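You operate a simulated robot arm through the tools that you are given. There is no shell and no other tool. Be economical: measure what you need, move in short steps, check, and stop when the job is done.

The job below is to be done with a simulated robot arm. You get a single attempt, and the scene is never put back.

## Task
Brush the potato in the machine clean; file it in the yellow cup.
Fine: a cup of the sample wheel; switch off before you open the hood, shut it again; turn the wheel back to its blank field; the rest ends as it began. Where these are worked on the way, their far stop is far enough and under half their travel is too little: sliding hood.

It is judged by the outcome, as a careful person would: the job done as asked, and still so three seconds after it is handed in. It fails if anything else is knocked over, pushed out of place, dropped, spilled or broken.

## Robot
A 7-joint arm with a two-finger parallel gripper, fixed in place. Base frame: the origin is at the foot of the arm, x ahead of it, y to its left, z up; the work surface is at about z = 0. Units: mm, degrees, N and s.
With the tool pointing down near the work surface it reaches from about 240 to 620 mm from the base axis. Its first joint turns from -66.0 to 66.0 degrees. Payload 2.6 kg.
The TCP is the grasp point between the finger pads, 30 mm short of the fingertips. In the tool frame z runs along the fingers and y along their closing line. The gripper opens to 94 mm. The fingers are 28 mm wide and 10 mm thick; the gripper's body (50 by 96 mm) begins 55 mm behind the TCP.
Orientation is that of the tool frame in the base frame, as a unit quaternion [w, x, y, z]. With the fingers straight down and closing along the base's y, the tool's x points along the base's -x, its y along +y and its z along -z.

## Interface
- The arm moves only by the tool step_arm. Its argument "deltas" is text: rows parted by semicolons, each of 7 numbers parted by spaces: the shift along the tool's x, y, z in units of 250 mm (1.0 is 250 mm), then the turn, a rotation vector about the tool's x, y, z in units of 120 degrees (1.0 is 120 degrees), then the gripper command, from -1 (shut) to 1 (fully open), values between in proportion. In form: dx dy dz rx ry rz claw; .... A call has 1 to 20 rows; each row is the pose to reach, as a shift and turn from the pose commanded when the call began, along the tool's axes at that moment. A call with a number of a shift or a turn outside -1 to 1 is refused whole. Rows are played at 5 a second. More than 50 mm and 8.6 degrees between two rows, or a gripper value outside its range, and nothing of the call is played. Where a pose cannot be reached the arm comes as near as it can. A force on the tool above 60 N (or 10 N above the force at the start of the call, whichever is more), or a blocked arm, ends the call early, and 0.2 s more pass. The fingers move at their own pace (about 72 mm/s each) and stop on an object; they squeeze with about 23 N. The grip force told is the motor's: it shows also when the fingers shut on nothing. Time passes only in rows, and 0.2 s behind the last, so rows that repeat a pose let the fingers close. It gives the time, the measured TCP pose, the force on the tool (base axes), the opening and the grip force at its end, in the units of the frame above (readings bear some noise), with the torque about the TCP (base axes, N m) and any sound that the robot's microphone picked up.
- Cameras (640 x 400 px; columns grow to the right, rows downward): "scene" is fixed at [16, 422.4, 560.3]; the picture's right is [-0.92, -0.40, 0.00], its down [-0.24, 0.55, -0.80] and it looks along [0.32, -0.73, -0.60] (base axes); focal length 285 px, centre (320, 200). "wrist" rides on the gripper at [76, 14, -102] in the tool frame; the picture's right is [-0.18, 0.98, 0.00], its down [-0.75, -0.14, -0.64] and it looks along [-0.63, -0.12, 0.77] (tool axes); focal length 243 px, centre (320, 200). There is no depth. A picture from a camera that has moved, and an enlarged one, comes with that camera's place and axes in the base frame and with its lens.
- snapshot(camera): a new picture of that camera. No time passes.
- enlarge(camera, box): a new picture of the part [left, top, right, bottom] of that camera's present view, enlarged. No time passes.
- sign_off(): hands the job in; it is judged then, once.

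Work in short steps. Places have to be worked out from the pictures, the camera data and where the tool is seen: move nearer, look again, correct. Check each grasp and each placing, and mend what went wrong. You have 120 turns and 68 pictures in all, those below and enlarged ones among them. Open the gripper and draw the arm clear of the work before you hand the job in, unless the task says otherwise; then end with one line.

The tools are called as name(argument=value, ...) on one line, values as JSON. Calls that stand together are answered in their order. step_arm: Moves the arm, as the interface text tells. Its arguments: {"type":"object","properties":{"deltas":{"type":"string"}},"required":["deltas"]} The other tools are called the same way: snapshot (camera) takes a picture; enlarge (camera, box) takes an enlarged picture of a part of a camera's view; sign_off () hands the job in.

At the start:

```text
time: 0.0
position: [349.6, -96.1, 361.3]
tcp_rot: [0.001, 0.0, 1.0, 0.0]
contact_force: [-0.6, -0.1, 0.3]
ft_torque: [-0.01, 0.01, -0.02]
finger_gap: 93.8
gripper_force: 0.1
```

scene: 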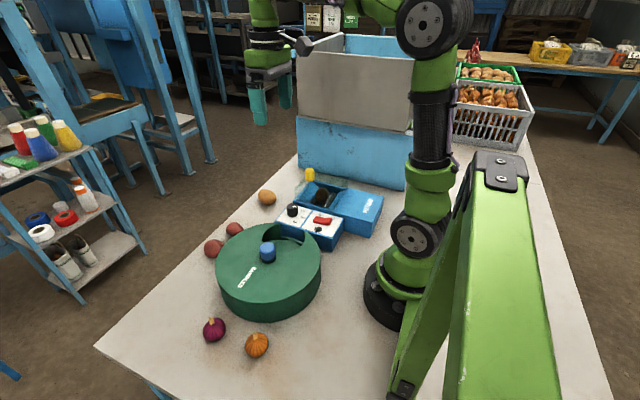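
wrist: 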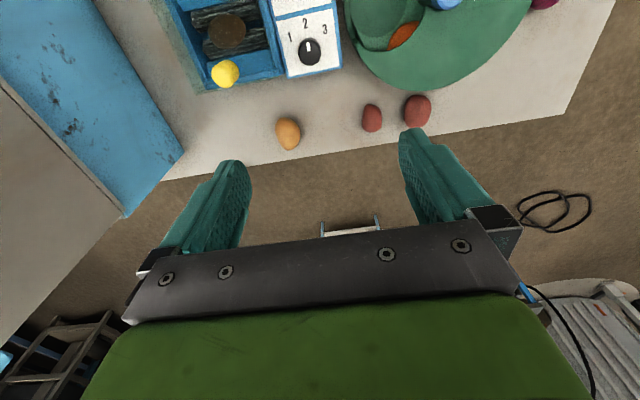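

I'll look closer at the machine and the wheel before moving.

enlarge(camera="scene", box=[200, 150, 400, 275])

enlarge(camera="wrist", box=[160, 0, 560, 150])

enlarge(camera="scene", box=[190, 210, 350, 370])

```text
3.20 times, centred on (300, 212) of scene
camera zoom: at [16.0, 422.4, 560.3], right [-0.92, -0.4, 0.0], down [-0.24, 0.55, -0.8], along [0.32, -0.73, -0.6], focal length 912 px, centre (384, 160)
```

zoom: 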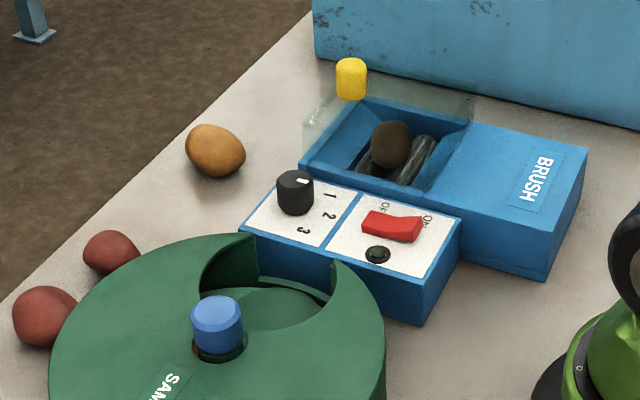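

```text
1.60 times, centred on (360, 75) of wrist
camera zoom: at [272.9, -82.1, 463.8], right [0.18, 0.98, 0.0], down [0.75, -0.14, 0.64], along [0.63, -0.12, -0.77], focal length 388 px, centre (256, 400)
```

zoom: 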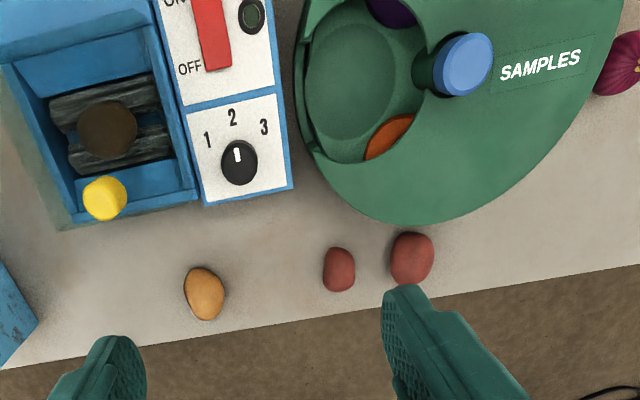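

```text
2.50 times, centred on (270, 290) of scene
camera zoom: at [16.0, 422.4, 560.3], right [-0.92, -0.4, 0.0], down [-0.24, 0.55, -0.8], along [0.32, -0.73, -0.6], focal length 713 px, centre (445, -25)
```

zoom: 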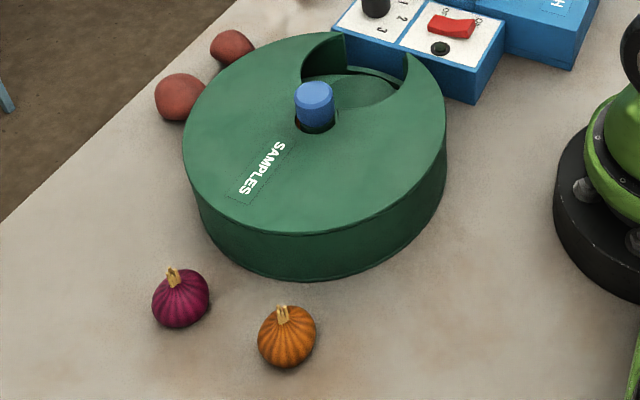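

The tub with the potato sits around x 290, y -220. The wheel knob is at about (294, 60). I'll turn the tool 90° so the wrist camera looks toward the machine from the +y side.

step_arm(deltas="0.01 0.012 0.02 0 0 0.0625 1;0.015 0.024 0.04 0 0 0.125 1;0.02 0.036 0.06 0 0 0.1875 1;0.03 0.048 0.08 0 0 0.25 1;0.035 0.06 0.1 0 0 0.3125 1;0.04 0.072 0.12 0 0 0.375 1;0.05 0.084 0.14 0 0 0.4375 1;0.055 0.096 0.16 0 0 0.5 1;0.06 0.108 0.18 0 0 0.5625 1;0.07 0.12 0.2 0 0 0.625 1;0.075 0.132 0.22 0 0 0.6875 1;0.08 0.144 0.24 0 0 0.75 1;0.08 0.144 0.24 0 0 0.75 1")

snapshot(camera="wrist")

```text
time: 2.8
position: [328.7, -60.0, 302.4]
tcp_rot: [0.0, 0.707, 0.707, 0.0]
contact_force: [0.6, -0.2, 0.9]
ft_torque: [0.0, -0.01, 0.0]
finger_gap: 94.2
gripper_force: 0.1
```

```text
62 pictures are left
camera wrist: at [343.8, 15.8, 404.0], right [0.98, -0.19, 0.0], down [-0.14, -0.75, 0.64], along [-0.12, -0.63, -0.77], focal length 243 px, centre (320, 200)
```

wrist: 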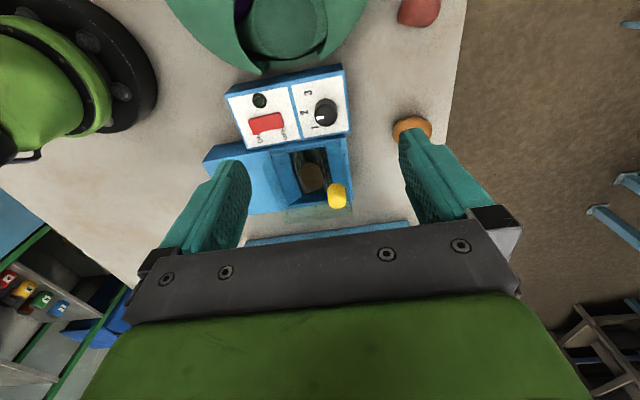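

enlarge(camera="wrist", box=[190, 50, 390, 250])

```text
2.00 times, centred on (290, 150) of wrist
camera zoom: at [343.8, 15.8, 404.0], right [0.98, -0.19, 0.0], down [-0.14, -0.75, 0.64], along [-0.12, -0.63, -0.77], focal length 485 px, centre (380, 300)
```

zoom: 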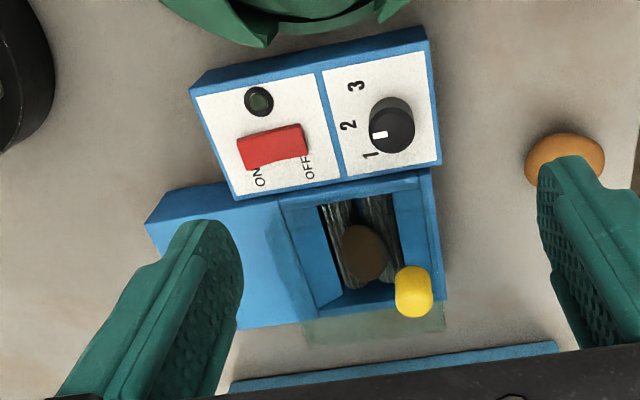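

Both wrist views agree that the machine is aligned with the base axes. The rocker is at about (242, -109, 60), with its ON end near x 224 and currently up, so it is off. The hood knob is at about (326, -219, 110). I'll close the gripper and move above the ON end.

step_arm(deltas="-0.032 -0.069 0.1 0 0 0 -1;-0.064 -0.138 0.2 0 0 0 -1;-0.096 -0.207 0.3 0 0 0 -1;-0.128 -0.276 0.4 0 0 0 -1;-0.16 -0.345 0.5 0 0 0 -1;-0.192 -0.412 0.6 0 0 0 -1;-0.192 -0.412 0.69 0 0 0 -1;-0.192 -0.412 0.69 0 0 0 -1")

snapshot(camera="wrist")

enlarge(camera="scene", box=[240, 120, 440, 245])

```text
time: 4.6
position: [225.6, -107.5, 128.6]
tcp_rot: [0.0, 0.708, 0.706, -0.001]
contact_force: [0.1, 0.2, -0.2]
ft_torque: [0.02, 0.0, -0.01]
finger_gap: 0.0
gripper_force: 22.8
```

```text
60 pictures are left
camera wrist: at [240.4, -32.6, 231.6], right [0.98, -0.19, 0.0], down [-0.14, -0.75, 0.64], along [-0.12, -0.63, -0.77], focal length 243 px, centre (320, 200)
```

wrist: 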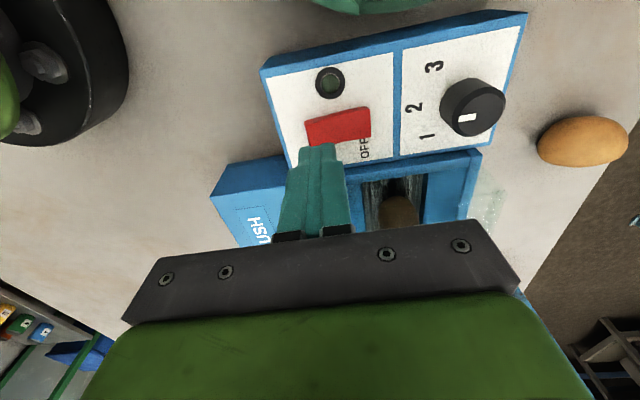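

```text
3.20 times, centred on (340, 182) of scene
camera zoom: at [16.0, 422.4, 560.3], right [-0.92, -0.4, 0.0], down [-0.24, 0.55, -0.8], along [0.32, -0.73, -0.6], focal length 912 px, centre (256, 256)
```

zoom: 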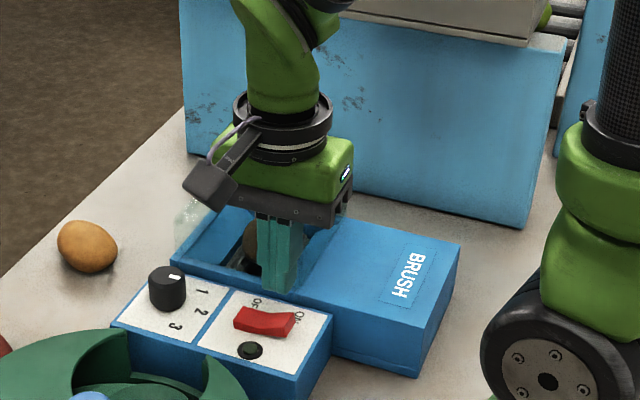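

The tip is over the ON end of the rocker, which spans x 218–262 at y about -105. I'll come down gradually and watch the force.

step_arm(deltas="0.006 0 0.06 0 0 0 -1;0.006 0 0.11 0 0 0 -1;0.006 0 0.125 0 0 0 -1;0.006 0 0.135 0 0 0 -1;0.006 0 0.145 0 0 0 -1;0.006 0 0.155 0 0 0 -1")

```text
time: 6.0
position: [224.8, -105.6, 90.3]
tcp_rot: [0.0, 0.708, 0.706, 0.001]
contact_force: [0.3, -0.1, 0.7]
ft_torque: [0.01, 0.01, -0.03]
finger_gap: 0.0
gripper_force: 22.9
```

No contact yet, with the tip at about z 60. I'll continue down in small steps.

step_arm(deltas="0 0 0.008 0 0 0 -1;0 0 0.016 0 0 0 -1;0 0 0.024 0 0 0 -1;0 0 0.032 0 0 0 -1;0 0 0.04 0 0 0 -1")

enlarge(camera="scene", box=[260, 170, 380, 245])

```text
time: 6.6
position: [226.5, -105.8, 88.2]
tcp_rot: [0.001, 0.707, 0.707, 0.001]
contact_force: [-3.6, 1.1, 9.5]
ft_torque: [-0.08, 0.07, -0.04]
finger_gap: 0.0
gripper_force: 23.2
stopped in row 3: the force on the tool passed its limit at 74 N (the readings are from after the stop); the commanded pose is now the measured one
```

```text
5.33 times, centred on (320, 208) of scene
camera zoom: at [16.0, 422.4, 560.3], right [-0.92, -0.4, 0.0], down [-0.24, 0.55, -0.8], along [0.32, -0.73, -0.6], focal length 1520 px, centre (320, 160)
```

zoom: 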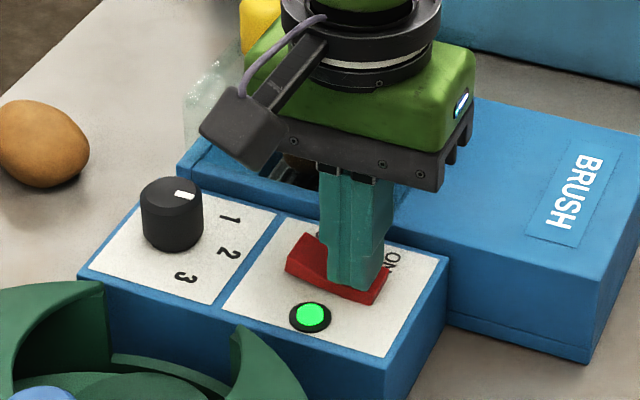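

The lamp is green, so the machine is on. I'll lift the arm clear and watch the potato.

step_arm(deltas="0 0 -0.1 0 0 0 -1;0.05 0.1 -0.3 0 0 0 -1;0.2 0.2 -0.45 0 0 0 -1;0.3 0.3 -0.6 0 0 0 -1;0.3 0.4 -0.7 0 0 0 -1;0.3 0.4 -0.7 0 0 0 -1")

enlarge(camera="wrist", box=[190, 50, 390, 250])

enlarge(camera="scene", box=[260, 150, 380, 245])

```text
refused: row 2 steps farther than a row can; nothing moved
```

```text
2.00 times, centred on (290, 150) of wrist
camera zoom: at [240.6, -30.8, 191.2], right [0.98, -0.19, 0.0], down [-0.14, -0.75, 0.64], along [-0.12, -0.63, -0.77], focal length 485 px, centre (380, 300)
```

zoom: 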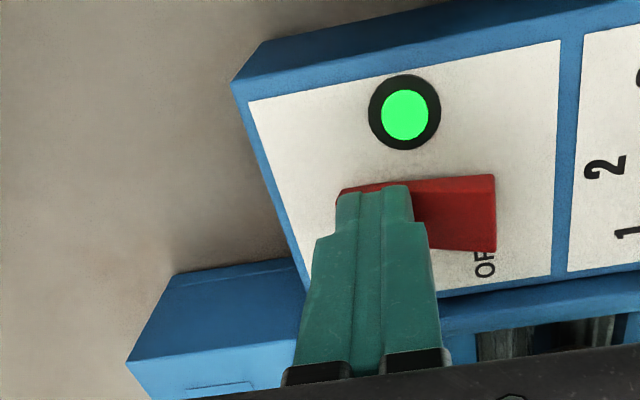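

```text
4.21 times, centred on (320, 198) of scene
camera zoom: at [16.0, 422.4, 560.3], right [-0.92, -0.4, 0.0], down [-0.24, 0.55, -0.8], along [0.32, -0.73, -0.6], focal length 1200 px, centre (320, 210)
```

zoom: 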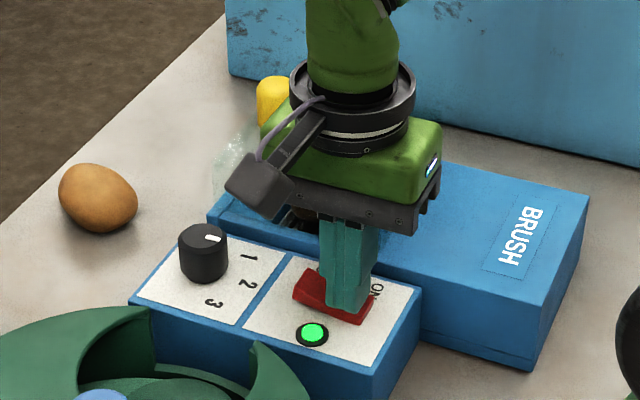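

The move was refused because one step was too large, so I'll use smaller rows.

step_arm(deltas="0 0 -0.1 0 0 0 -1;0 0.05 -0.25 0 0 0 -1;0.05 0.1 -0.4 0 0 0 -1;0.1 0.15 -0.55 0 0 0 -1;0.15 0.25 -0.65 0 0 0 -1;0.2 0.35 -0.7 0 0 0 -1;0.2 0.4 -0.7 0 0 0 -1")

enlarge(camera="wrist", box=[190, 50, 390, 250])

enlarge(camera="scene", box=[260, 150, 380, 245])

```text
time: 8.2
position: [325.7, -56.1, 263.9]
tcp_rot: [-0.001, 0.708, 0.706, 0.0]
contact_force: [-1.2, 0.3, -0.2]
ft_torque: [0.03, 0.03, -0.02]
finger_gap: 0.0
gripper_force: 22.9
```

```text
2.00 times, centred on (290, 150) of wrist
camera zoom: at [340.5, 19.3, 366.7], right [0.98, -0.19, 0.0], down [-0.14, -0.75, 0.64], along [-0.12, -0.63, -0.77], focal length 485 px, centre (380, 300)
```

zoom: 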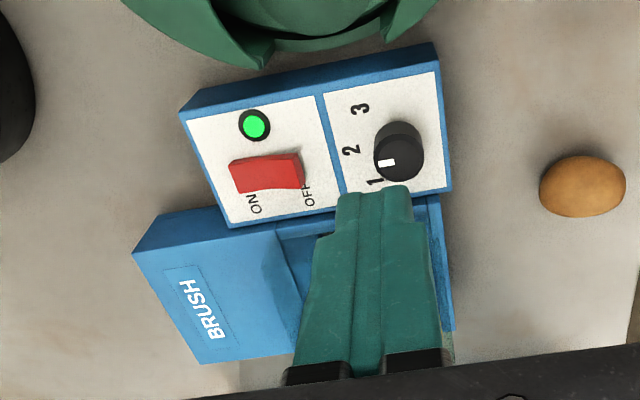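

```text
4.21 times, centred on (320, 198) of scene
camera zoom: at [16.0, 422.4, 560.3], right [-0.92, -0.4, 0.0], down [-0.24, 0.55, -0.8], along [0.32, -0.73, -0.6], focal length 1200 px, centre (320, 210)
```

zoom: 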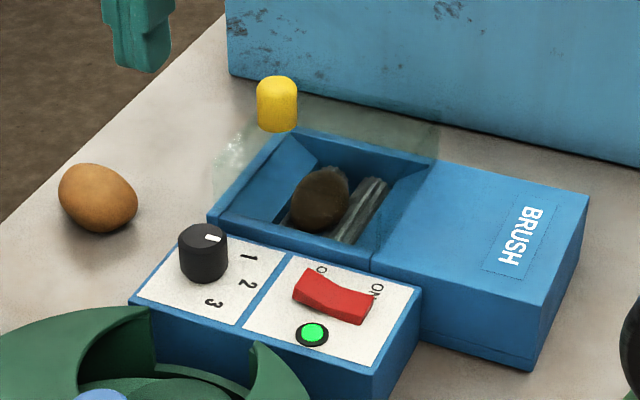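

It's running. I'll wait a few seconds with the arm still, then check whether the potato is getting cleaner.

step_arm(deltas="0 0 0 0 0 0 -1;0 0 0 0 0 0 -1;0 0 0 0 0 0 -1;0 0 0 0 0 0 -1;0 0 0 0 0 0 -1;0 0 0 0 0 0 -1;0 0 0 0 0 0 -1;0 0 0 0 0 0 -1;0 0 0 0 0 0 -1;0 0 0 0 0 0 -1;0 0 0 0 0 0 -1;0 0 0 0 0 0 -1;0 0 0 0 0 0 -1;0 0 0 0 0 0 -1;0 0 0 0 0 0 -1;0 0 0 0 0 0 1")

enlarge(camera="scene", box=[260, 150, 380, 245])

```text
time: 11.6
position: [326.6, -55.7, 264.2]
tcp_rot: [0.0, 0.708, 0.706, 0.002]
contact_force: [-0.6, 0.3, -0.2]
ft_torque: [0.01, 0.0, -0.02]
finger_gap: 53.4
gripper_force: 0.1
```

```text
4.21 times, centred on (320, 198) of scene
camera zoom: at [16.0, 422.4, 560.3], right [-0.92, -0.4, 0.0], down [-0.24, 0.55, -0.8], along [0.32, -0.73, -0.6], focal length 1200 px, centre (320, 210)
```

zoom: 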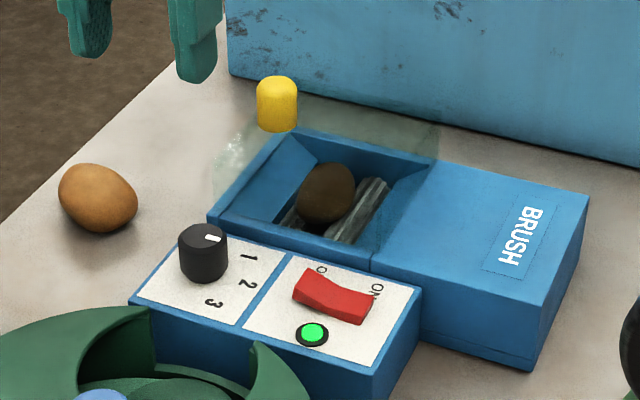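

The potato is rotating and looks a bit lighter. I'll keep waiting.

step_arm(deltas="0 0 0 0 0 0 -1;0 0 0 0 0 0 -1;0 0 0 0 0 0 -1;0 0 0 0 0 0 -1;0 0 0 0 0 0 -1;0 0 0 0 0 0 -1;0 0 0 0 0 0 -1;0 0 0 0 0 0 -1;0 0 0 0 0 0 -1;0 0 0 0 0 0 -1;0 0 0 0 0 0 -1;0 0 0 0 0 0 -1;0 0 0 0 0 0 -1;0 0 0 0 0 0 -1;0 0 0 0 0 0 -1;0 0 0 0 0 0 -1;0 0 0 0 0 0 -1;0 0 0 0 0 0 -1;0 0 0 0 0 0 -1;0 0 0 0 0 0 -1")

enlarge(camera="scene", box=[260, 150, 380, 245])

```text
time: 15.8
position: [325.7, -55.5, 264.3]
tcp_rot: [0.0, 0.708, 0.706, 0.001]
contact_force: [0.0, 0.6, -0.7]
ft_torque: [-0.01, -0.02, 0.01]
finger_gap: 0.0
gripper_force: 23.1
```

```text
4.21 times, centred on (320, 198) of scene
camera zoom: at [16.0, 422.4, 560.3], right [-0.92, -0.4, 0.0], down [-0.24, 0.55, -0.8], along [0.32, -0.73, -0.6], focal length 1200 px, centre (320, 210)
```

zoom: 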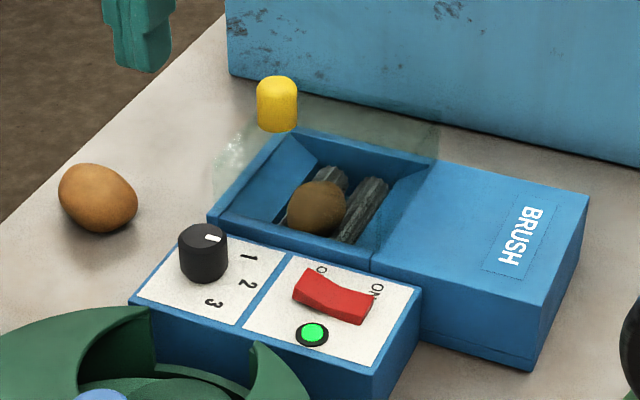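

It's clearly getting lighter. While it runs I'll move above the OFF end, so I can stop it promptly.

step_arm(deltas="-0.05 -0.07 0.1 0 0 0 -1;-0.1 -0.14 0.2 0 0 0 -1;-0.15 -0.21 0.3 0 0 0 -1;-0.2 -0.28 0.4 0 0 0 -1;-0.2 -0.28 0.5 0 0 0 -1;-0.2 -0.28 0.5 0 0 0 -1;-0.2 -0.28 0.5 0 0 0 -1;-0.2 -0.28 0.5 0 0 0 -1;-0.2 -0.28 0.5 0 0 0 -1;-0.2 -0.28 0.5 0 0 0 -1;-0.2 -0.28 0.5 0 0 0 -1;-0.2 -0.28 0.5 0 0 0 -1;-0.2 -0.28 0.5 0 0 0 -1;-0.2 -0.28 0.5 0 0 0 -1;-0.2 -0.28 0.5 0 0 0 -1;-0.2 -0.28 0.5 0 0 0 -1;-0.2 -0.28 0.5 0 0 0 -1;-0.2 -0.28 0.5 0 0 0 -1;-0.2 -0.28 0.5 0 0 0 -1;-0.2 -0.28 0.5 0 0 0 -1")

enlarge(camera="scene", box=[260, 150, 380, 245])

snapshot(camera="wrist")

```text
time: 20.0
position: [255.3, -106.3, 139.9]
tcp_rot: [0.001, 0.708, 0.706, 0.001]
contact_force: [0.0, 0.4, -0.4]
ft_torque: [0.01, 0.01, 0.0]
finger_gap: 0.0
gripper_force: 23.2
```

```text
4.21 times, centred on (320, 198) of scene
camera zoom: at [16.0, 422.4, 560.3], right [-0.92, -0.4, 0.0], down [-0.24, 0.55, -0.8], along [0.32, -0.73, -0.6], focal length 1200 px, centre (320, 210)
```

zoom: 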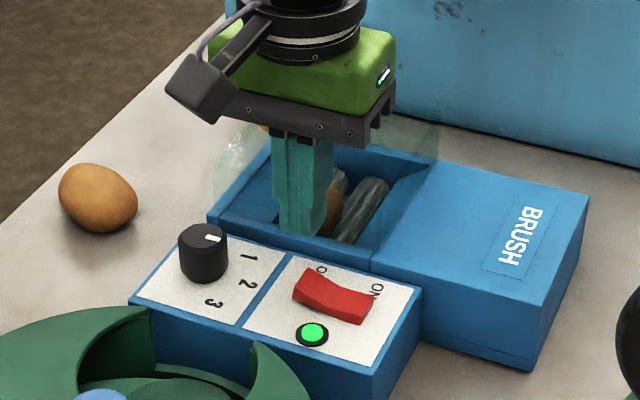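

```text
50 pictures are left
camera wrist: at [271.1, -31.3, 241.1], right [0.98, -0.19, 0.0], down [-0.14, -0.75, 0.64], along [-0.12, -0.63, -0.77], focal length 243 px, centre (320, 200)
```

wrist: 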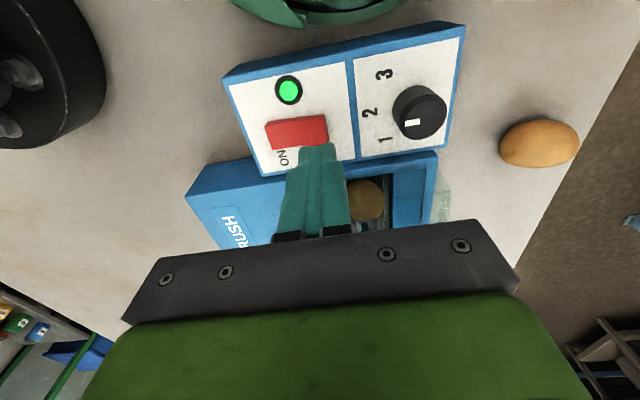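

It's almost the colour of the loose clean potato. I'll wait about 3 s more and compare.

step_arm(deltas="0 0 0 0 0 0 -1;0 0 0 0 0 0 -1;0 0 0 0 0 0 -1;0 0 0 0 0 0 -1;0 0 0 0 0 0 -1;0 0 0 0 0 0 -1;0 0 0 0 0 0 -1;0 0 0 0 0 0 -1;0 0 0 0 0 0 -1;0 0 0 0 0 0 -1;0 0 0 0 0 0 -1;0 0 0 0 0 0 -1;0 0 0 0 0 0 -1;0 0 0 0 0 0 -1")

enlarge(camera="wrist", box=[220, 60, 600, 260])

```text
time: 23.0
position: [256.8, -105.7, 138.2]
tcp_rot: [0.001, 0.708, 0.706, 0.001]
contact_force: [0.4, 0.4, 0.1]
ft_torque: [-0.03, 0.0, 0.0]
finger_gap: 0.2
gripper_force: 23.1
```

```text
1.68 times, centred on (410, 160) of wrist
camera zoom: at [271.1, -31.3, 241.1], right [0.98, -0.19, 0.0], down [-0.14, -0.75, 0.64], along [-0.12, -0.63, -0.77], focal length 409 px, centre (168, 267)
```

zoom: 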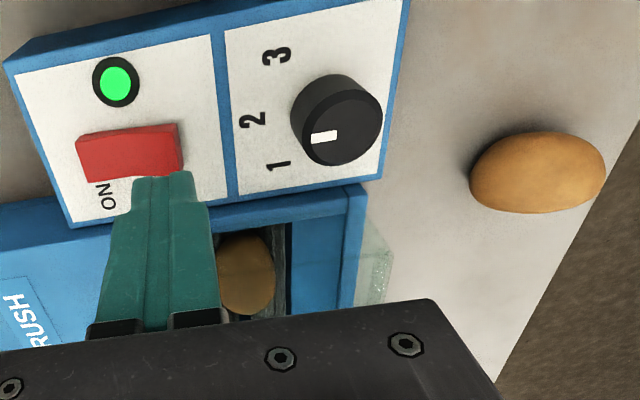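

It's tan but still darker than the loose potato, and it also sits in shade. I'll wait 4 s more and compare.

step_arm(deltas="0 0 0 0 0 0 -1;0 0 0 0 0 0 -1;0 0 0 0 0 0 -1;0 0 0 0 0 0 -1;0 0 0 0 0 0 -1;0 0 0 0 0 0 -1;0 0 0 0 0 0 -1;0 0 0 0 0 0 -1;0 0 0 0 0 0 -1;0 0 0 0 0 0 -1;0 0 0 0 0 0 -1;0 0 0 0 0 0 -1;0 0 0 0 0 0 -1;0 0 0 0 0 0 -1;0 0 0 0 0 0 -1;0 0 0 0 0 0 -1;0 0 0 0 0 0 -1;0 0 0 0 0 0 -1;0 0 0 0 0 0 -1")

enlarge(camera="wrist", box=[220, 60, 600, 260])

```text
time: 27.0
position: [256.4, -106.2, 138.1]
tcp_rot: [0.0, 0.708, 0.706, 0.001]
contact_force: [0.3, 0.7, 0.1]
ft_torque: [0.03, 0.01, 0.01]
finger_gap: 0.1
gripper_force: 23.7
```

```text
1.68 times, centred on (410, 160) of wrist
camera zoom: at [271.1, -31.3, 241.1], right [0.98, -0.19, 0.0], down [-0.14, -0.75, 0.64], along [-0.12, -0.63, -0.77], focal length 409 px, centre (168, 267)
```

zoom: 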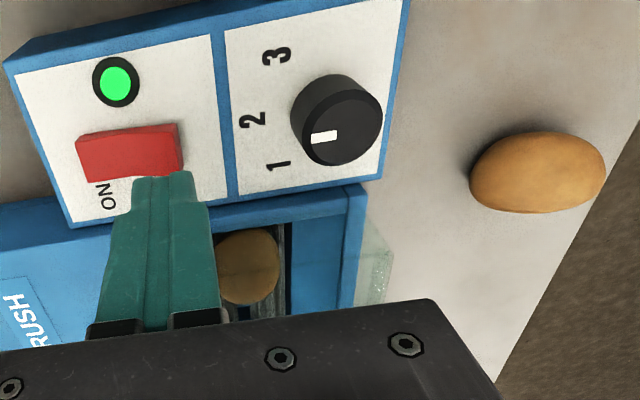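

It's still lightening slightly, so I'll wait about 8 s more.

step_arm(deltas="0 0 0 0 0 0 -1;0 0 0 0 0 0 -1;0 0 0 0 0 0 -1;0 0 0 0 0 0 -1;0 0 0 0 0 0 -1;0 0 0 0 0 0 -1;0 0 0 0 0 0 -1;0 0 0 0 0 0 -1;0 0 0 0 0 0 -1;0 0 0 0 0 0 -1;0 0 0 0 0 0 -1;0 0 0 0 0 0 -1;0 0 0 0 0 0 -1;0 0 0 0 0 0 -1;0 0 0 0 0 0 -1;0 0 0 0 0 0 -1;0 0 0 0 0 0 -1;0 0 0 0 0 0 -1;0 0 0 0 0 0 -1")

enlarge(camera="wrist", box=[220, 60, 600, 260])

```text
time: 31.0
position: [256.7, -105.9, 139.2]
tcp_rot: [0.001, 0.708, 0.706, 0.001]
contact_force: [-0.6, 0.1, 0.5]
ft_torque: [0.01, -0.01, 0.04]
finger_gap: 0.0
gripper_force: 22.7
```

```text
1.68 times, centred on (410, 160) of wrist
camera zoom: at [271.1, -31.3, 241.1], right [0.98, -0.19, 0.0], down [-0.14, -0.75, 0.64], along [-0.12, -0.63, -0.77], focal length 409 px, centre (168, 267)
```

zoom: 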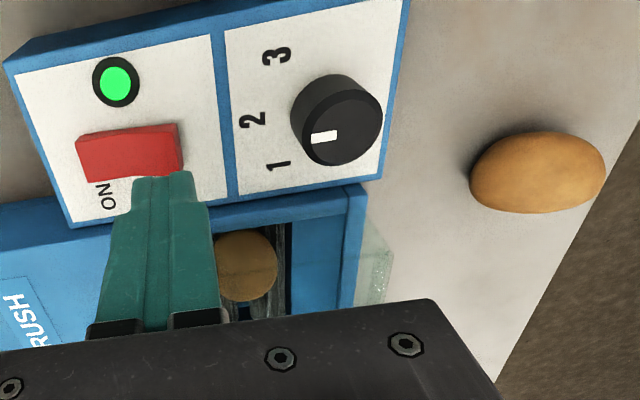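

It's near saturation. I'll give it one more short wait, then come down to press OFF.

step_arm(deltas="0 0 0 0 0 0 -1;0 0 0 0 0 0 -1;0 0 0 0 0 0 -1;0 0 0 0 0 0 -1;0 0 0 0 0 0 -1;0 0 0 0 0 0 -1;0 0 0 0 0 0 -1;0 0 0 0 0 0 -1;0 0 0 0 0 0 -1;0 0 0 0 0 0 -1;0 0 0 0 0 0 -1;0 0 0 0 0 0 -1;0 0 0 0 0 0 -1;0 0 0 0 0 0 -1;0 0 0 0 0 0 -1;0 0 0 0 0 0 -1;0 0 0 0 0 0 -1;0 0 0 0 0 0 -1;0 0 0 0 0 0 -1")

enlarge(camera="wrist", box=[220, 60, 600, 260])

```text
time: 35.0
position: [255.5, -105.7, 139.0]
tcp_rot: [0.0, 0.708, 0.706, 0.002]
contact_force: [-0.7, -0.4, 0.5]
ft_torque: [0.03, 0.02, 0.01]
finger_gap: 0.0
gripper_force: 22.8
```

```text
1.68 times, centred on (410, 160) of wrist
camera zoom: at [271.1, -31.3, 241.1], right [0.98, -0.19, 0.0], down [-0.14, -0.75, 0.64], along [-0.12, -0.63, -0.77], focal length 409 px, centre (168, 267)
```

zoom: 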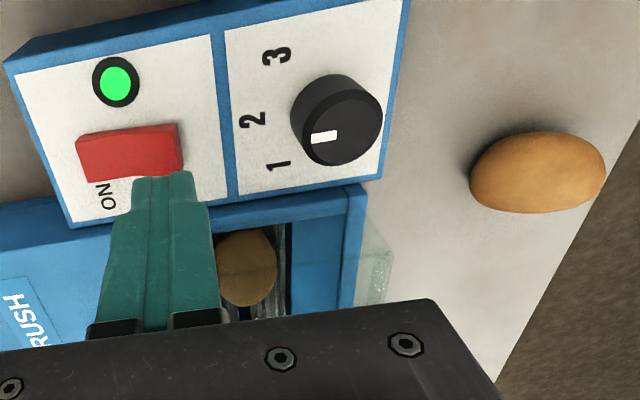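

The colour has stopped changing, so I'll switch off. I'm pressing the OFF end at x about 257, coming down in small steps to a tip height near z 58.

step_arm(deltas="0 0.004 0.08 0 0 0 -1;0 0.004 0.16 0 0 0 -1;0 0.004 0.18 0 0 0 -1;0 0.004 0.188 0 0 0 -1;0 0.004 0.196 0 0 0 -1;0 0.004 0.204 0 0 0 -1;0 0.004 0.212 0 0 0 -1;0 0.004 0.22 0 0 0 -1")

enlarge(camera="scene", box=[260, 150, 380, 245])

```text
time: 36.6
position: [256.3, -106.7, 88.9]
tcp_rot: [0.001, 0.71, 0.705, 0.002]
contact_force: [-5.7, 0.7, 13.3]
ft_torque: [-0.12, 0.29, 0.01]
finger_gap: 0.3
gripper_force: 23.2
stopped in row 7: the force on the tool passed its limit at 70 N (the readings are from after the stop); the commanded pose is now the measured one
```

```text
4.21 times, centred on (320, 198) of scene
camera zoom: at [15.9, 422.4, 560.3], right [-0.92, -0.4, 0.0], down [-0.24, 0.55, -0.8], along [0.32, -0.73, -0.6], focal length 1200 px, centre (320, 210)
```

zoom: 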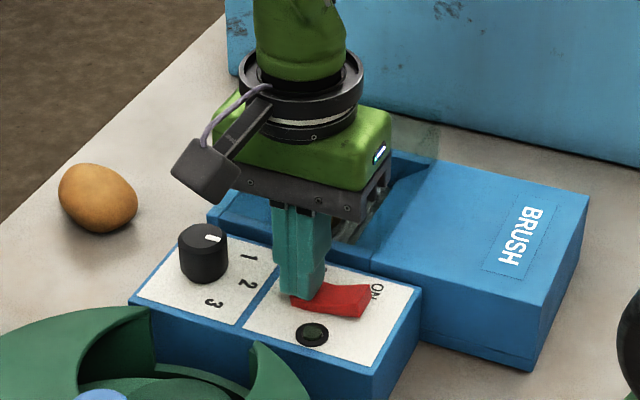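

The lamp is dark, so it's off. I'll lift and move toward the hood knob with the fingers open to measure it up close.

step_arm(deltas="0 0 -0.1 0 0 0 -1;0 0 -0.25 0 0 0 -1;0 0 -0.4 0 0 0 0;-0.06 0.07 -0.44 0 0 0 0.4;-0.12 0.14 -0.44 0 0 0 0.4;-0.18 0.21 -0.44 0 0 0 0.4;-0.24 0.28 -0.44 0 0 0 0.4;-0.24 0.28 -0.44 0 0 0 0.4")

snapshot(camera="wrist")

enlarge(camera="scene", box=[260, 120, 400, 220])

```text
time: 38.4
position: [327.6, -166.8, 198.6]
tcp_rot: [0.001, 0.709, 0.705, 0.002]
contact_force: [-0.3, 0.5, 0.5]
ft_torque: [-0.02, 0.02, 0.01]
finger_gap: 66.1
gripper_force: 0.0
```

```text
44 pictures are left
camera wrist: at [341.8, -91.5, 301.0], right [0.98, -0.19, 0.0], down [-0.15, -0.75, 0.64], along [-0.12, -0.63, -0.77], focal length 243 px, centre (320, 200)
```

wrist: 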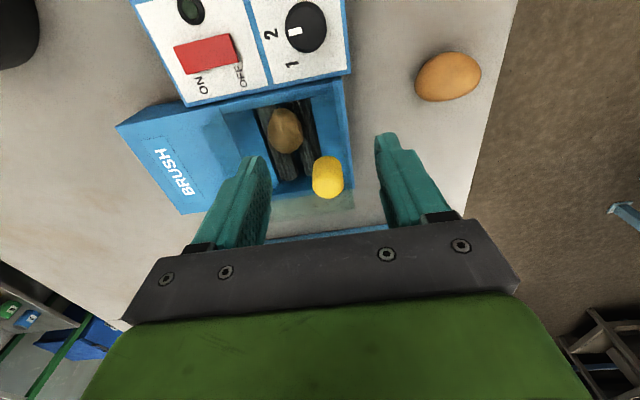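

```text
4.00 times, centred on (330, 170) of scene
camera zoom: at [16.0, 422.4, 560.3], right [-0.92, -0.4, 0.0], down [-0.24, 0.55, -0.8], along [0.32, -0.73, -0.6], focal length 1140 px, centre (280, 320)
```

zoom: 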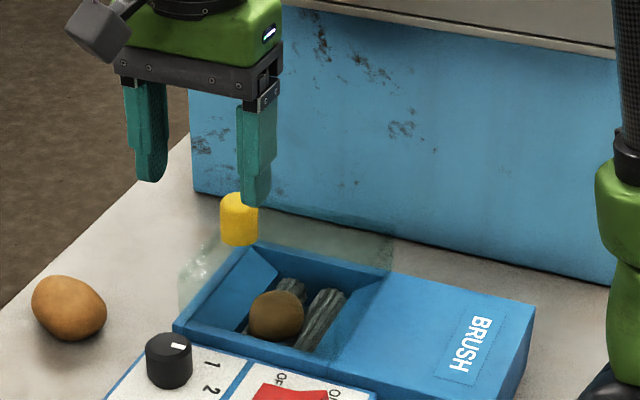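

Triangulating the two views puts the hood knob at about (326, -212), with z from roughly 105 to 138. I'll go over it and lower so the fingers straddle its upper part, then check.

step_arm(deltas="-0.09 -0.004 0 0 0 0 0.4;-0.181 -0.006 0 0 0 0 0.4;-0.181 -0.006 0.08 0 0 0 0.4;-0.181 -0.006 0.15 0 0 0 0.4;-0.181 -0.006 0.2 0 0 0 0.4;-0.181 -0.006 0.2 0 0 0 0.4")

enlarge(camera="wrist", box=[190, 50, 450, 250])

enlarge(camera="scene", box=[260, 120, 400, 220])

```text
time: 39.8
position: [324.3, -212.0, 147.9]
tcp_rot: [0.001, 0.708, 0.706, 0.001]
contact_force: [0.7, 1.1, -0.4]
ft_torque: [-0.01, 0.01, 0.0]
finger_gap: 65.6
gripper_force: 0.0
```

```text
2.00 times, centred on (320, 150) of wrist
camera zoom: at [339.7, -136.6, 250.7], right [0.98, -0.19, 0.0], down [-0.15, -0.75, 0.64], along [-0.12, -0.63, -0.77], focal length 485 px, centre (320, 300)
```

zoom: 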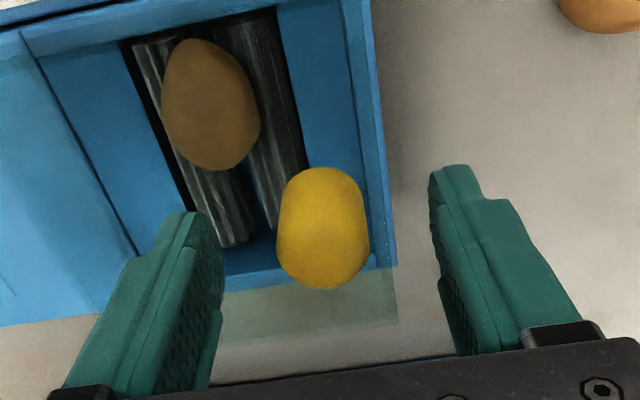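

```text
4.00 times, centred on (330, 170) of scene
camera zoom: at [16.0, 422.4, 560.3], right [-0.92, -0.4, 0.0], down [-0.24, 0.55, -0.8], along [0.32, -0.73, -0.6], focal length 1140 px, centre (280, 320)
```

zoom: 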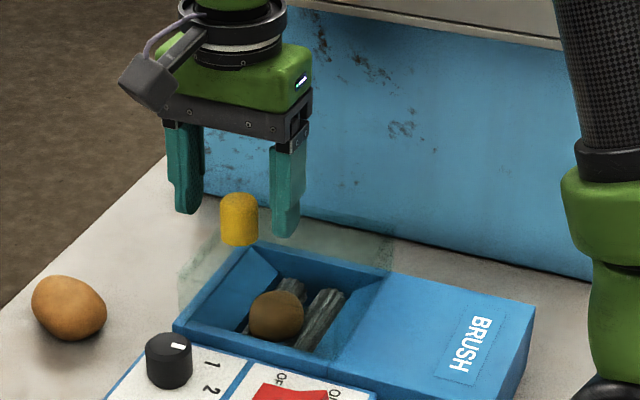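

The fingers straddle the knob in both views. I'll lower 4 mm and close on it.

step_arm(deltas="0 0.004 0.016 0 0 0 0.4;0 0.004 0.016 0 0 0 -1;0 0.004 0.016 0 0 0 -1;0 0.004 0.016 0 0 0 -1;0 0.004 0.016 0 0 0 -1")

enlarge(camera="wrist", box=[190, 50, 450, 250])

```text
time: 41.0
position: [324.8, -210.9, 144.1]
tcp_rot: [0.0, 0.708, 0.706, 0.001]
contact_force: [-10.3, 2.3, 4.1]
ft_torque: [0.26, 0.31, -0.06]
finger_gap: 26.9
gripper_force: 45.4
```

```text
2.00 times, centred on (320, 150) of wrist
camera zoom: at [340.4, -136.8, 246.8], right [0.98, -0.19, 0.0], down [-0.15, -0.75, 0.64], along [-0.12, -0.63, -0.77], focal length 485 px, centre (320, 300)
```

zoom: 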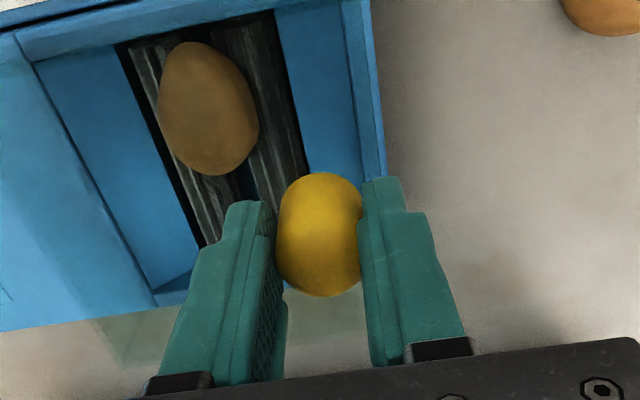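

I have the knob gripped, with a 27 mm gap. I'll pull slowly toward -x, over the housing, and watch the force.

step_arm(deltas="0 -0.02 0 0 0 0 -1;0 -0.04 0 0 0 0 -1;0 -0.06 0 0 0 0 -1;0 -0.08 0 0 0 0 -1")

enlarge(camera="scene", box=[260, 120, 400, 220])

```text
time: 42.0
position: [306.9, -211.5, 146.6]
tcp_rot: [0.001, 0.708, 0.706, 0.002]
contact_force: [0.7, 1.5, -1.4]
ft_torque: [-0.12, 0.04, -0.14]
finger_gap: 26.9
gripper_force: 45.3
```

```text
4.00 times, centred on (330, 170) of scene
camera zoom: at [16.0, 422.4, 560.3], right [-0.92, -0.4, 0.0], down [-0.24, 0.55, -0.8], along [0.32, -0.73, -0.6], focal length 1140 px, centre (280, 320)
```

zoom: 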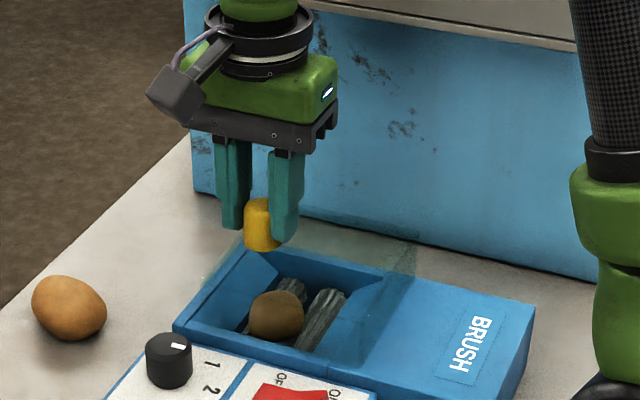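

The hood is sliding over the housing. I'll continue toward its far stop.

step_arm(deltas="0 -0.03 0 0 0 0 -1;0 -0.06 0 0 0 0 -1;0 -0.09 0 0 0 0 -1;0 -0.12 0 0 0 0 -1;0 -0.15 0 0 0 0 -1;0 -0.18 0 0 0 0 -1;0 -0.21 0 0 0 0 -1;0 -0.24 0 0 0 0 -1;0 -0.27 0 0 0 0 -1;0 -0.3 0 0 0 0 -1;0 -0.33 0 0 0 0 -1;0 -0.36 0 0 0 0 -1")

enlarge(camera="scene", box=[260, 120, 400, 220])

```text
time: 44.6
position: [216.7, -212.0, 144.2]
tcp_rot: [0.002, 0.708, 0.706, 0.002]
contact_force: [9.9, -6.6, -0.5]
ft_torque: [1.06, 0.38, -0.15]
finger_gap: 27.1
gripper_force: 44.6
```

```text
4.00 times, centred on (330, 170) of scene
camera zoom: at [16.0, 422.4, 560.3], right [-0.92, -0.4, 0.0], down [-0.24, 0.55, -0.8], along [0.32, -0.73, -0.6], focal length 1140 px, centre (280, 320)
```

zoom: 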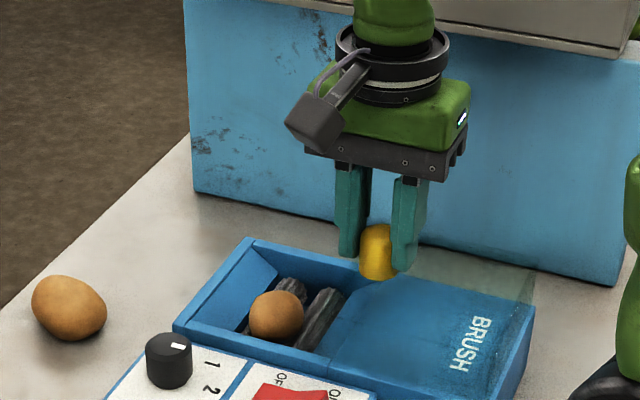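

The tub is open and the potato looks clean. The force is rising, so I'll nudge a little further to confirm the stop, then release.

step_arm(deltas="0 -0.012 0 0 0 0 -1;0 -0.024 0 0 0 0 -1;0 -0.024 0 0 0 0 -1")

```text
time: 45.1
position: [216.7, -211.8, 144.3]
tcp_rot: [0.006, 0.704, 0.71, 0.003]
contact_force: [8.7, -3.0, -4.9]
ft_torque: [0.54, 0.66, -0.14]
finger_gap: 26.8
gripper_force: 44.6
stopped in row 2: the force on the tool passed its limit at 65 N (the readings are from after the stop); the commanded pose is now the measured one
```

It's at its stop. I'll release and lift, then work the wheel before picking up the potato.

step_arm(deltas="0 0 0 0 0 0 0.4;0 0 0 0 0 0 0.4;0 0 -0.1 0 0 0 0.4;0 0 -0.25 0 0 0 0.4;0 0 -0.4 0 0 0 0.4;0.1 0.05 -0.5 0 0 0 0.4;0.25 0.1 -0.55 0 0 0 0.4;0.25 0.1 -0.55 0 0 0 0.4")

enlarge(camera="wrist", box=[150, 0, 450, 200])

enlarge(camera="scene", box=[200, 140, 400, 300])

```text
time: 47.0
position: [239.0, -146.9, 282.4]
tcp_rot: [0.006, 0.704, 0.71, 0.002]
contact_force: [0.2, 0.0, -0.1]
ft_torque: [0.03, 0.02, -0.02]
finger_gap: 65.7
gripper_force: 0.0
```

```text
2.00 times, centred on (300, 100) of wrist
camera zoom: at [252.0, -71.7, 384.7], right [0.98, -0.18, 0.01], down [-0.14, -0.75, 0.64], along [-0.1, -0.64, -0.77], focal length 485 px, centre (360, 400)
```

zoom: 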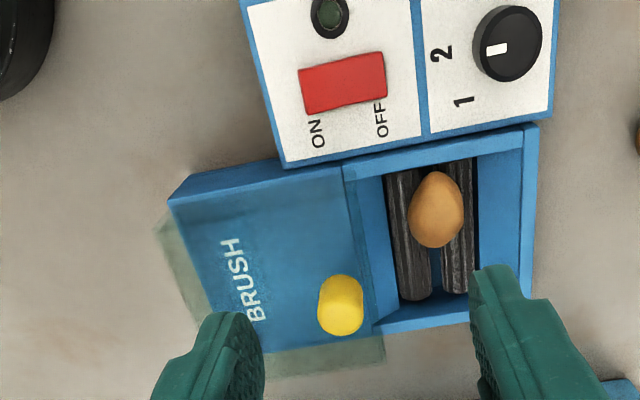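

```text
2.50 times, centred on (300, 220) of scene
camera zoom: at [16.0, 422.4, 560.3], right [-0.92, -0.4, 0.0], down [-0.24, 0.55, -0.8], along [0.32, -0.73, -0.6], focal length 713 px, centre (370, 150)
```

zoom: 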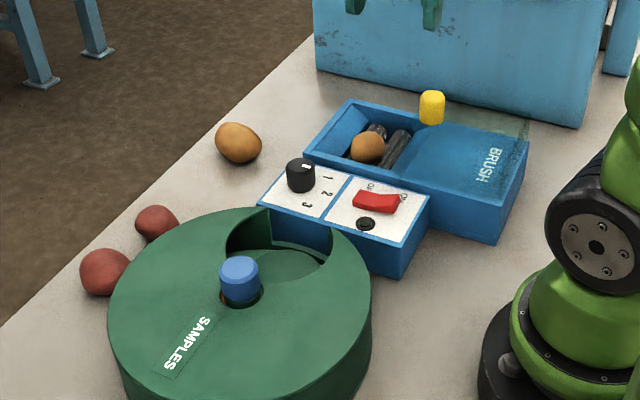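

The potato is clean and resting at about (289, -197). I'll go to the wheel side at this same tool angle so the camera sees the wheel from +y.

step_arm(deltas="0.18 0.03 0.02 0 0 0 0.4;0.36 0.06 0.04 0 0 0 0.4;0.54 0.09 0.06 0 0 0 0.4;0.72 0.12 0.08 0 0 0 0.4;0.9 0.15 0.1 0 0 0 0.4;0.99 0.18 0.12 0 0 0 0.4;0.99 0.18 0.12 0 0 0 0.4")

step_arm(deltas="0.1 0 0.07 0 0 0 0.4;0.2 0 0.14 0 0 0 0.4;0.2 0 0.14 0 0 0 0.4")

snapshot(camera="wrist")

```text
time: 48.5
position: [281.6, 100.1, 250.8]
tcp_rot: [0.006, 0.705, 0.709, 0.003]
contact_force: [0.8, -0.5, 0.3]
ft_torque: [0.0, -0.02, 0.0]
finger_gap: 65.9
gripper_force: 0.1
```

```text
time: 49.4
position: [282.6, 151.7, 215.8]
tcp_rot: [0.006, 0.705, 0.71, 0.003]
contact_force: [-0.1, -0.5, 0.0]
ft_torque: [0.0, 0.03, 0.04]
finger_gap: 65.7
gripper_force: 0.0
```

```text
35 pictures are left
camera wrist: at [295.7, 226.4, 317.6], right [0.98, -0.18, 0.01], down [-0.14, -0.75, 0.64], along [-0.1, -0.64, -0.76], focal length 243 px, centre (320, 200)
```

wrist: 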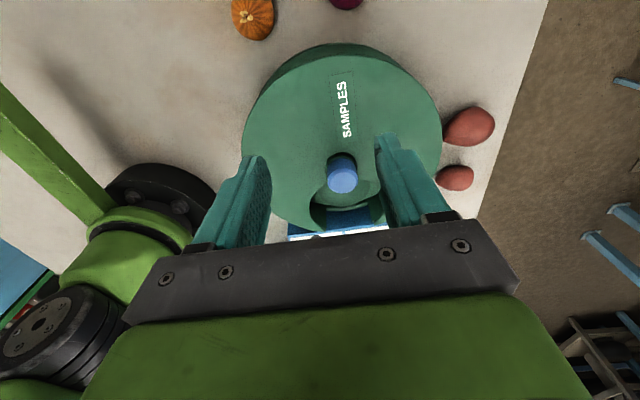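

Triangulation puts the blue knob's top at about (297, 68.5, 100) with a diameter of around 31 mm. I'll move over it and come down with the tips just above the lid.

step_arm(deltas="-0.16 0.03 0 0 0 0 0.4;-0.333 0.058 0.05 0 0 0 0.4;-0.333 0.058 0.2 0 0 0 0.4;-0.333 0.058 0.34 0 0 0 0.4;-0.333 0.058 0.4 0 0 0 0.4;-0.333 0.058 0.4 0 0 0 0.4")

snapshot(camera="wrist")

enlarge(camera="scene", box=[200, 180, 360, 300])

```text
time: 50.8
position: [298.4, 65.9, 117.1]
tcp_rot: [0.006, 0.705, 0.709, 0.002]
contact_force: [-0.5, -0.5, 0.8]
ft_torque: [0.0, -0.03, 0.0]
finger_gap: 65.8
gripper_force: 0.1
```

```text
34 pictures are left
camera wrist: at [311.3, 141.8, 218.2], right [0.98, -0.18, 0.01], down [-0.14, -0.75, 0.64], along [-0.1, -0.64, -0.77], focal length 243 px, centre (320, 200)
```

wrist: 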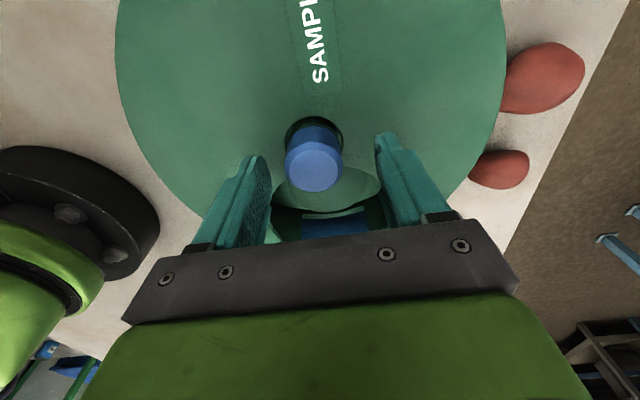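

```text
3.33 times, centred on (280, 240) of scene
camera zoom: at [16.0, 422.4, 560.3], right [-0.92, -0.4, 0.0], down [-0.24, 0.55, -0.8], along [0.32, -0.73, -0.6], focal length 950 px, centre (453, 67)
```

zoom: 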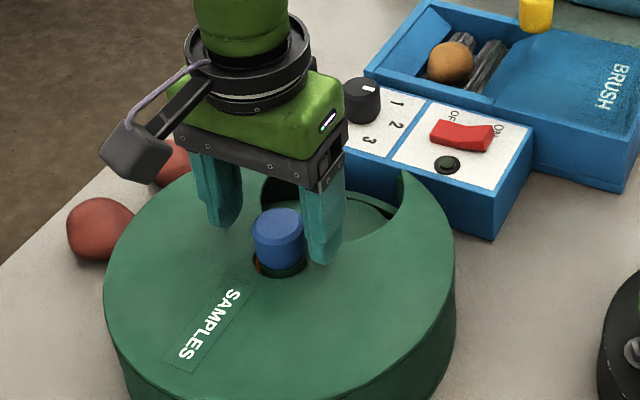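

The knob is between the fingers. I'll lower 7 mm and close.

step_arm(deltas="0.002 -0.005 0.014 0 0 0 0.4;0.002 -0.005 0.028 0 0 0 0.4;0.002 -0.005 0.028 0 0 0 -1;0.002 -0.005 0.028 0 0 0 -1;0.002 -0.005 0.028 0 0 0 -1;0.002 -0.005 0.028 0 0 0 -1")

```text
time: 52.1
position: [295.6, 67.1, 108.5]
tcp_rot: [0.003, 0.706, 0.709, -0.001]
contact_force: [-21.0, -2.1, 4.1]
ft_torque: [0.31, 1.1, 0.02]
finger_gap: 33.5
gripper_force: 45.6
```

I've gripped the knob (33.5 mm) with some side force. I'll ease -x by 3 mm, then turn the wheel 45° (−rz) and look.

step_arm(deltas="0 -0.012 0 0 0 0 -1;0 -0.012 0 0 0 -0.06 -1;0 -0.012 0 0 0 -0.12 -1;0 -0.012 0 0 0 -0.18 -1;0 -0.012 0 0 0 -0.24 -1;0 -0.012 0 0 0 -0.3 -1;0 -0.012 0 0 0 -0.36 -1;0 -0.012 0 0 0 -0.36 -1")

enlarge(camera="scene", box=[200, 180, 360, 300])

```text
time: 54.0
position: [296.3, 67.8, 110.5]
tcp_rot: [0.008, 0.393, 0.92, 0.002]
contact_force: [19.8, 8.9, -30.6]
ft_torque: [-0.18, 0.52, -0.01]
finger_gap: 33.6
gripper_force: 45.0
```

```text
3.33 times, centred on (280, 240) of scene
camera zoom: at [16.1, 422.4, 560.2], right [-0.92, -0.4, 0.0], down [-0.24, 0.55, -0.8], along [0.32, -0.73, -0.6], focal length 950 px, centre (453, 67)
```

zoom: 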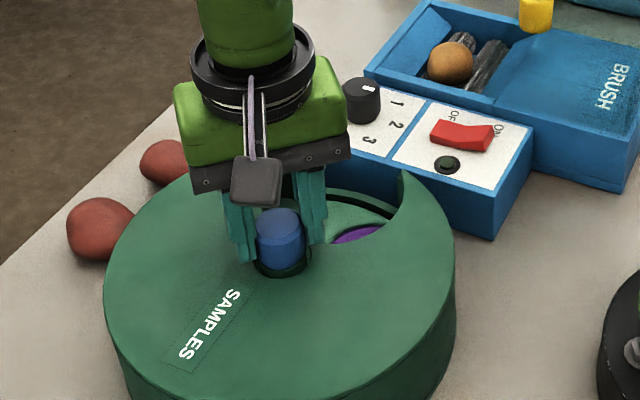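

The wheel turns with the knob, and purple is coming in. I'll relieve the side and lift forces slightly and turn further.

step_arm(deltas="-0.003 0.006 0.008 0 0 0 -1;-0.003 0.006 0.008 0 0 -0.06 -1;-0.003 0.006 0.008 0 0 -0.12 -1;-0.003 0.006 0.008 0 0 -0.18 -1;-0.003 0.006 0.008 0 0 -0.24 -1;-0.003 0.006 0.008 0 0 -0.3 -1;-0.003 0.006 0.008 0 0 -0.36 -1;-0.003 0.006 0.008 0 0 -0.36 -1")

enlarge(camera="scene", box=[200, 180, 360, 300])

```text
time: 55.8
position: [296.0, 67.5, 108.7]
tcp_rot: [0.008, 0.027, 1.0, -0.002]
contact_force: [-12.3, 11.3, 33.2]
ft_torque: [0.99, 0.09, 0.04]
finger_gap: 33.8
gripper_force: 44.7
```

```text
3.33 times, centred on (280, 240) of scene
camera zoom: at [15.8, 422.4, 560.3], right [-0.92, -0.4, 0.0], down [-0.24, 0.55, -0.8], along [0.32, -0.73, -0.6], focal length 950 px, centre (453, 67)
```

zoom: 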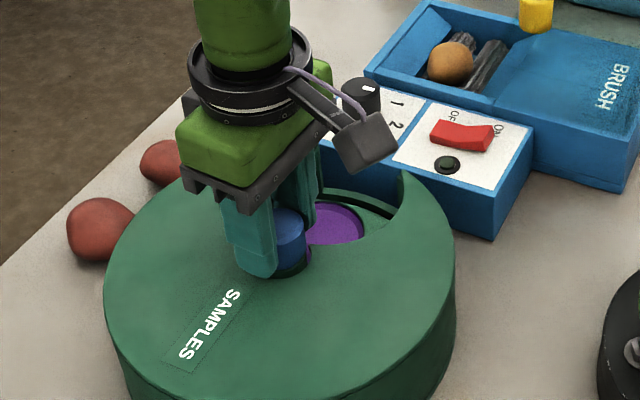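

Purple is at the opening after about 86°. I'll keep turning the same way and relieve the downward push by about 1 mm.

step_arm(deltas="0.003 0.003 -0.004 0 0 0 -1;0.003 0.003 -0.004 0 0 -0.06 -1;0.003 0.003 -0.004 0 0 -0.12 -1;0.003 0.003 -0.004 0 0 -0.18 -1;0.003 0.003 -0.004 0 0 -0.24 -1;0.003 0.003 -0.004 0 0 -0.3 -1;0.003 0.003 -0.004 0 0 -0.36 -1;0.003 0.003 -0.004 0 0 -0.36 -1")

enlarge(camera="scene", box=[200, 180, 360, 300])

```text
time: 57.5
position: [295.1, 69.0, 108.9]
tcp_rot: [0.006, -0.342, 0.94, -0.004]
contact_force: [18.6, 27.0, -22.1]
ft_torque: [1.28, 0.18, 0.02]
finger_gap: 33.9
gripper_force: 45.5
```

```text
3.33 times, centred on (280, 240) of scene
camera zoom: at [16.1, 422.4, 560.2], right [-0.92, -0.4, 0.0], down [-0.24, 0.55, -0.8], along [0.32, -0.73, -0.6], focal length 950 px, centre (453, 67)
```

zoom: 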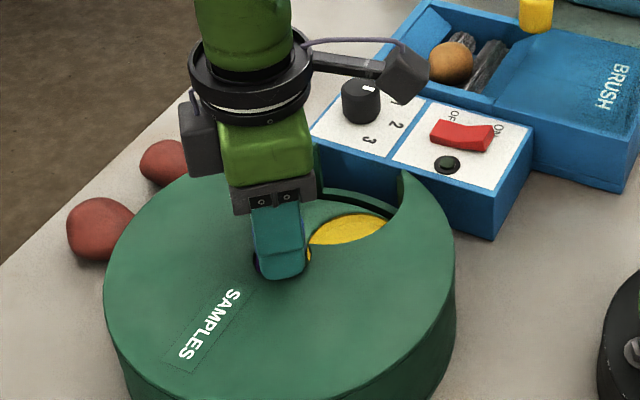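

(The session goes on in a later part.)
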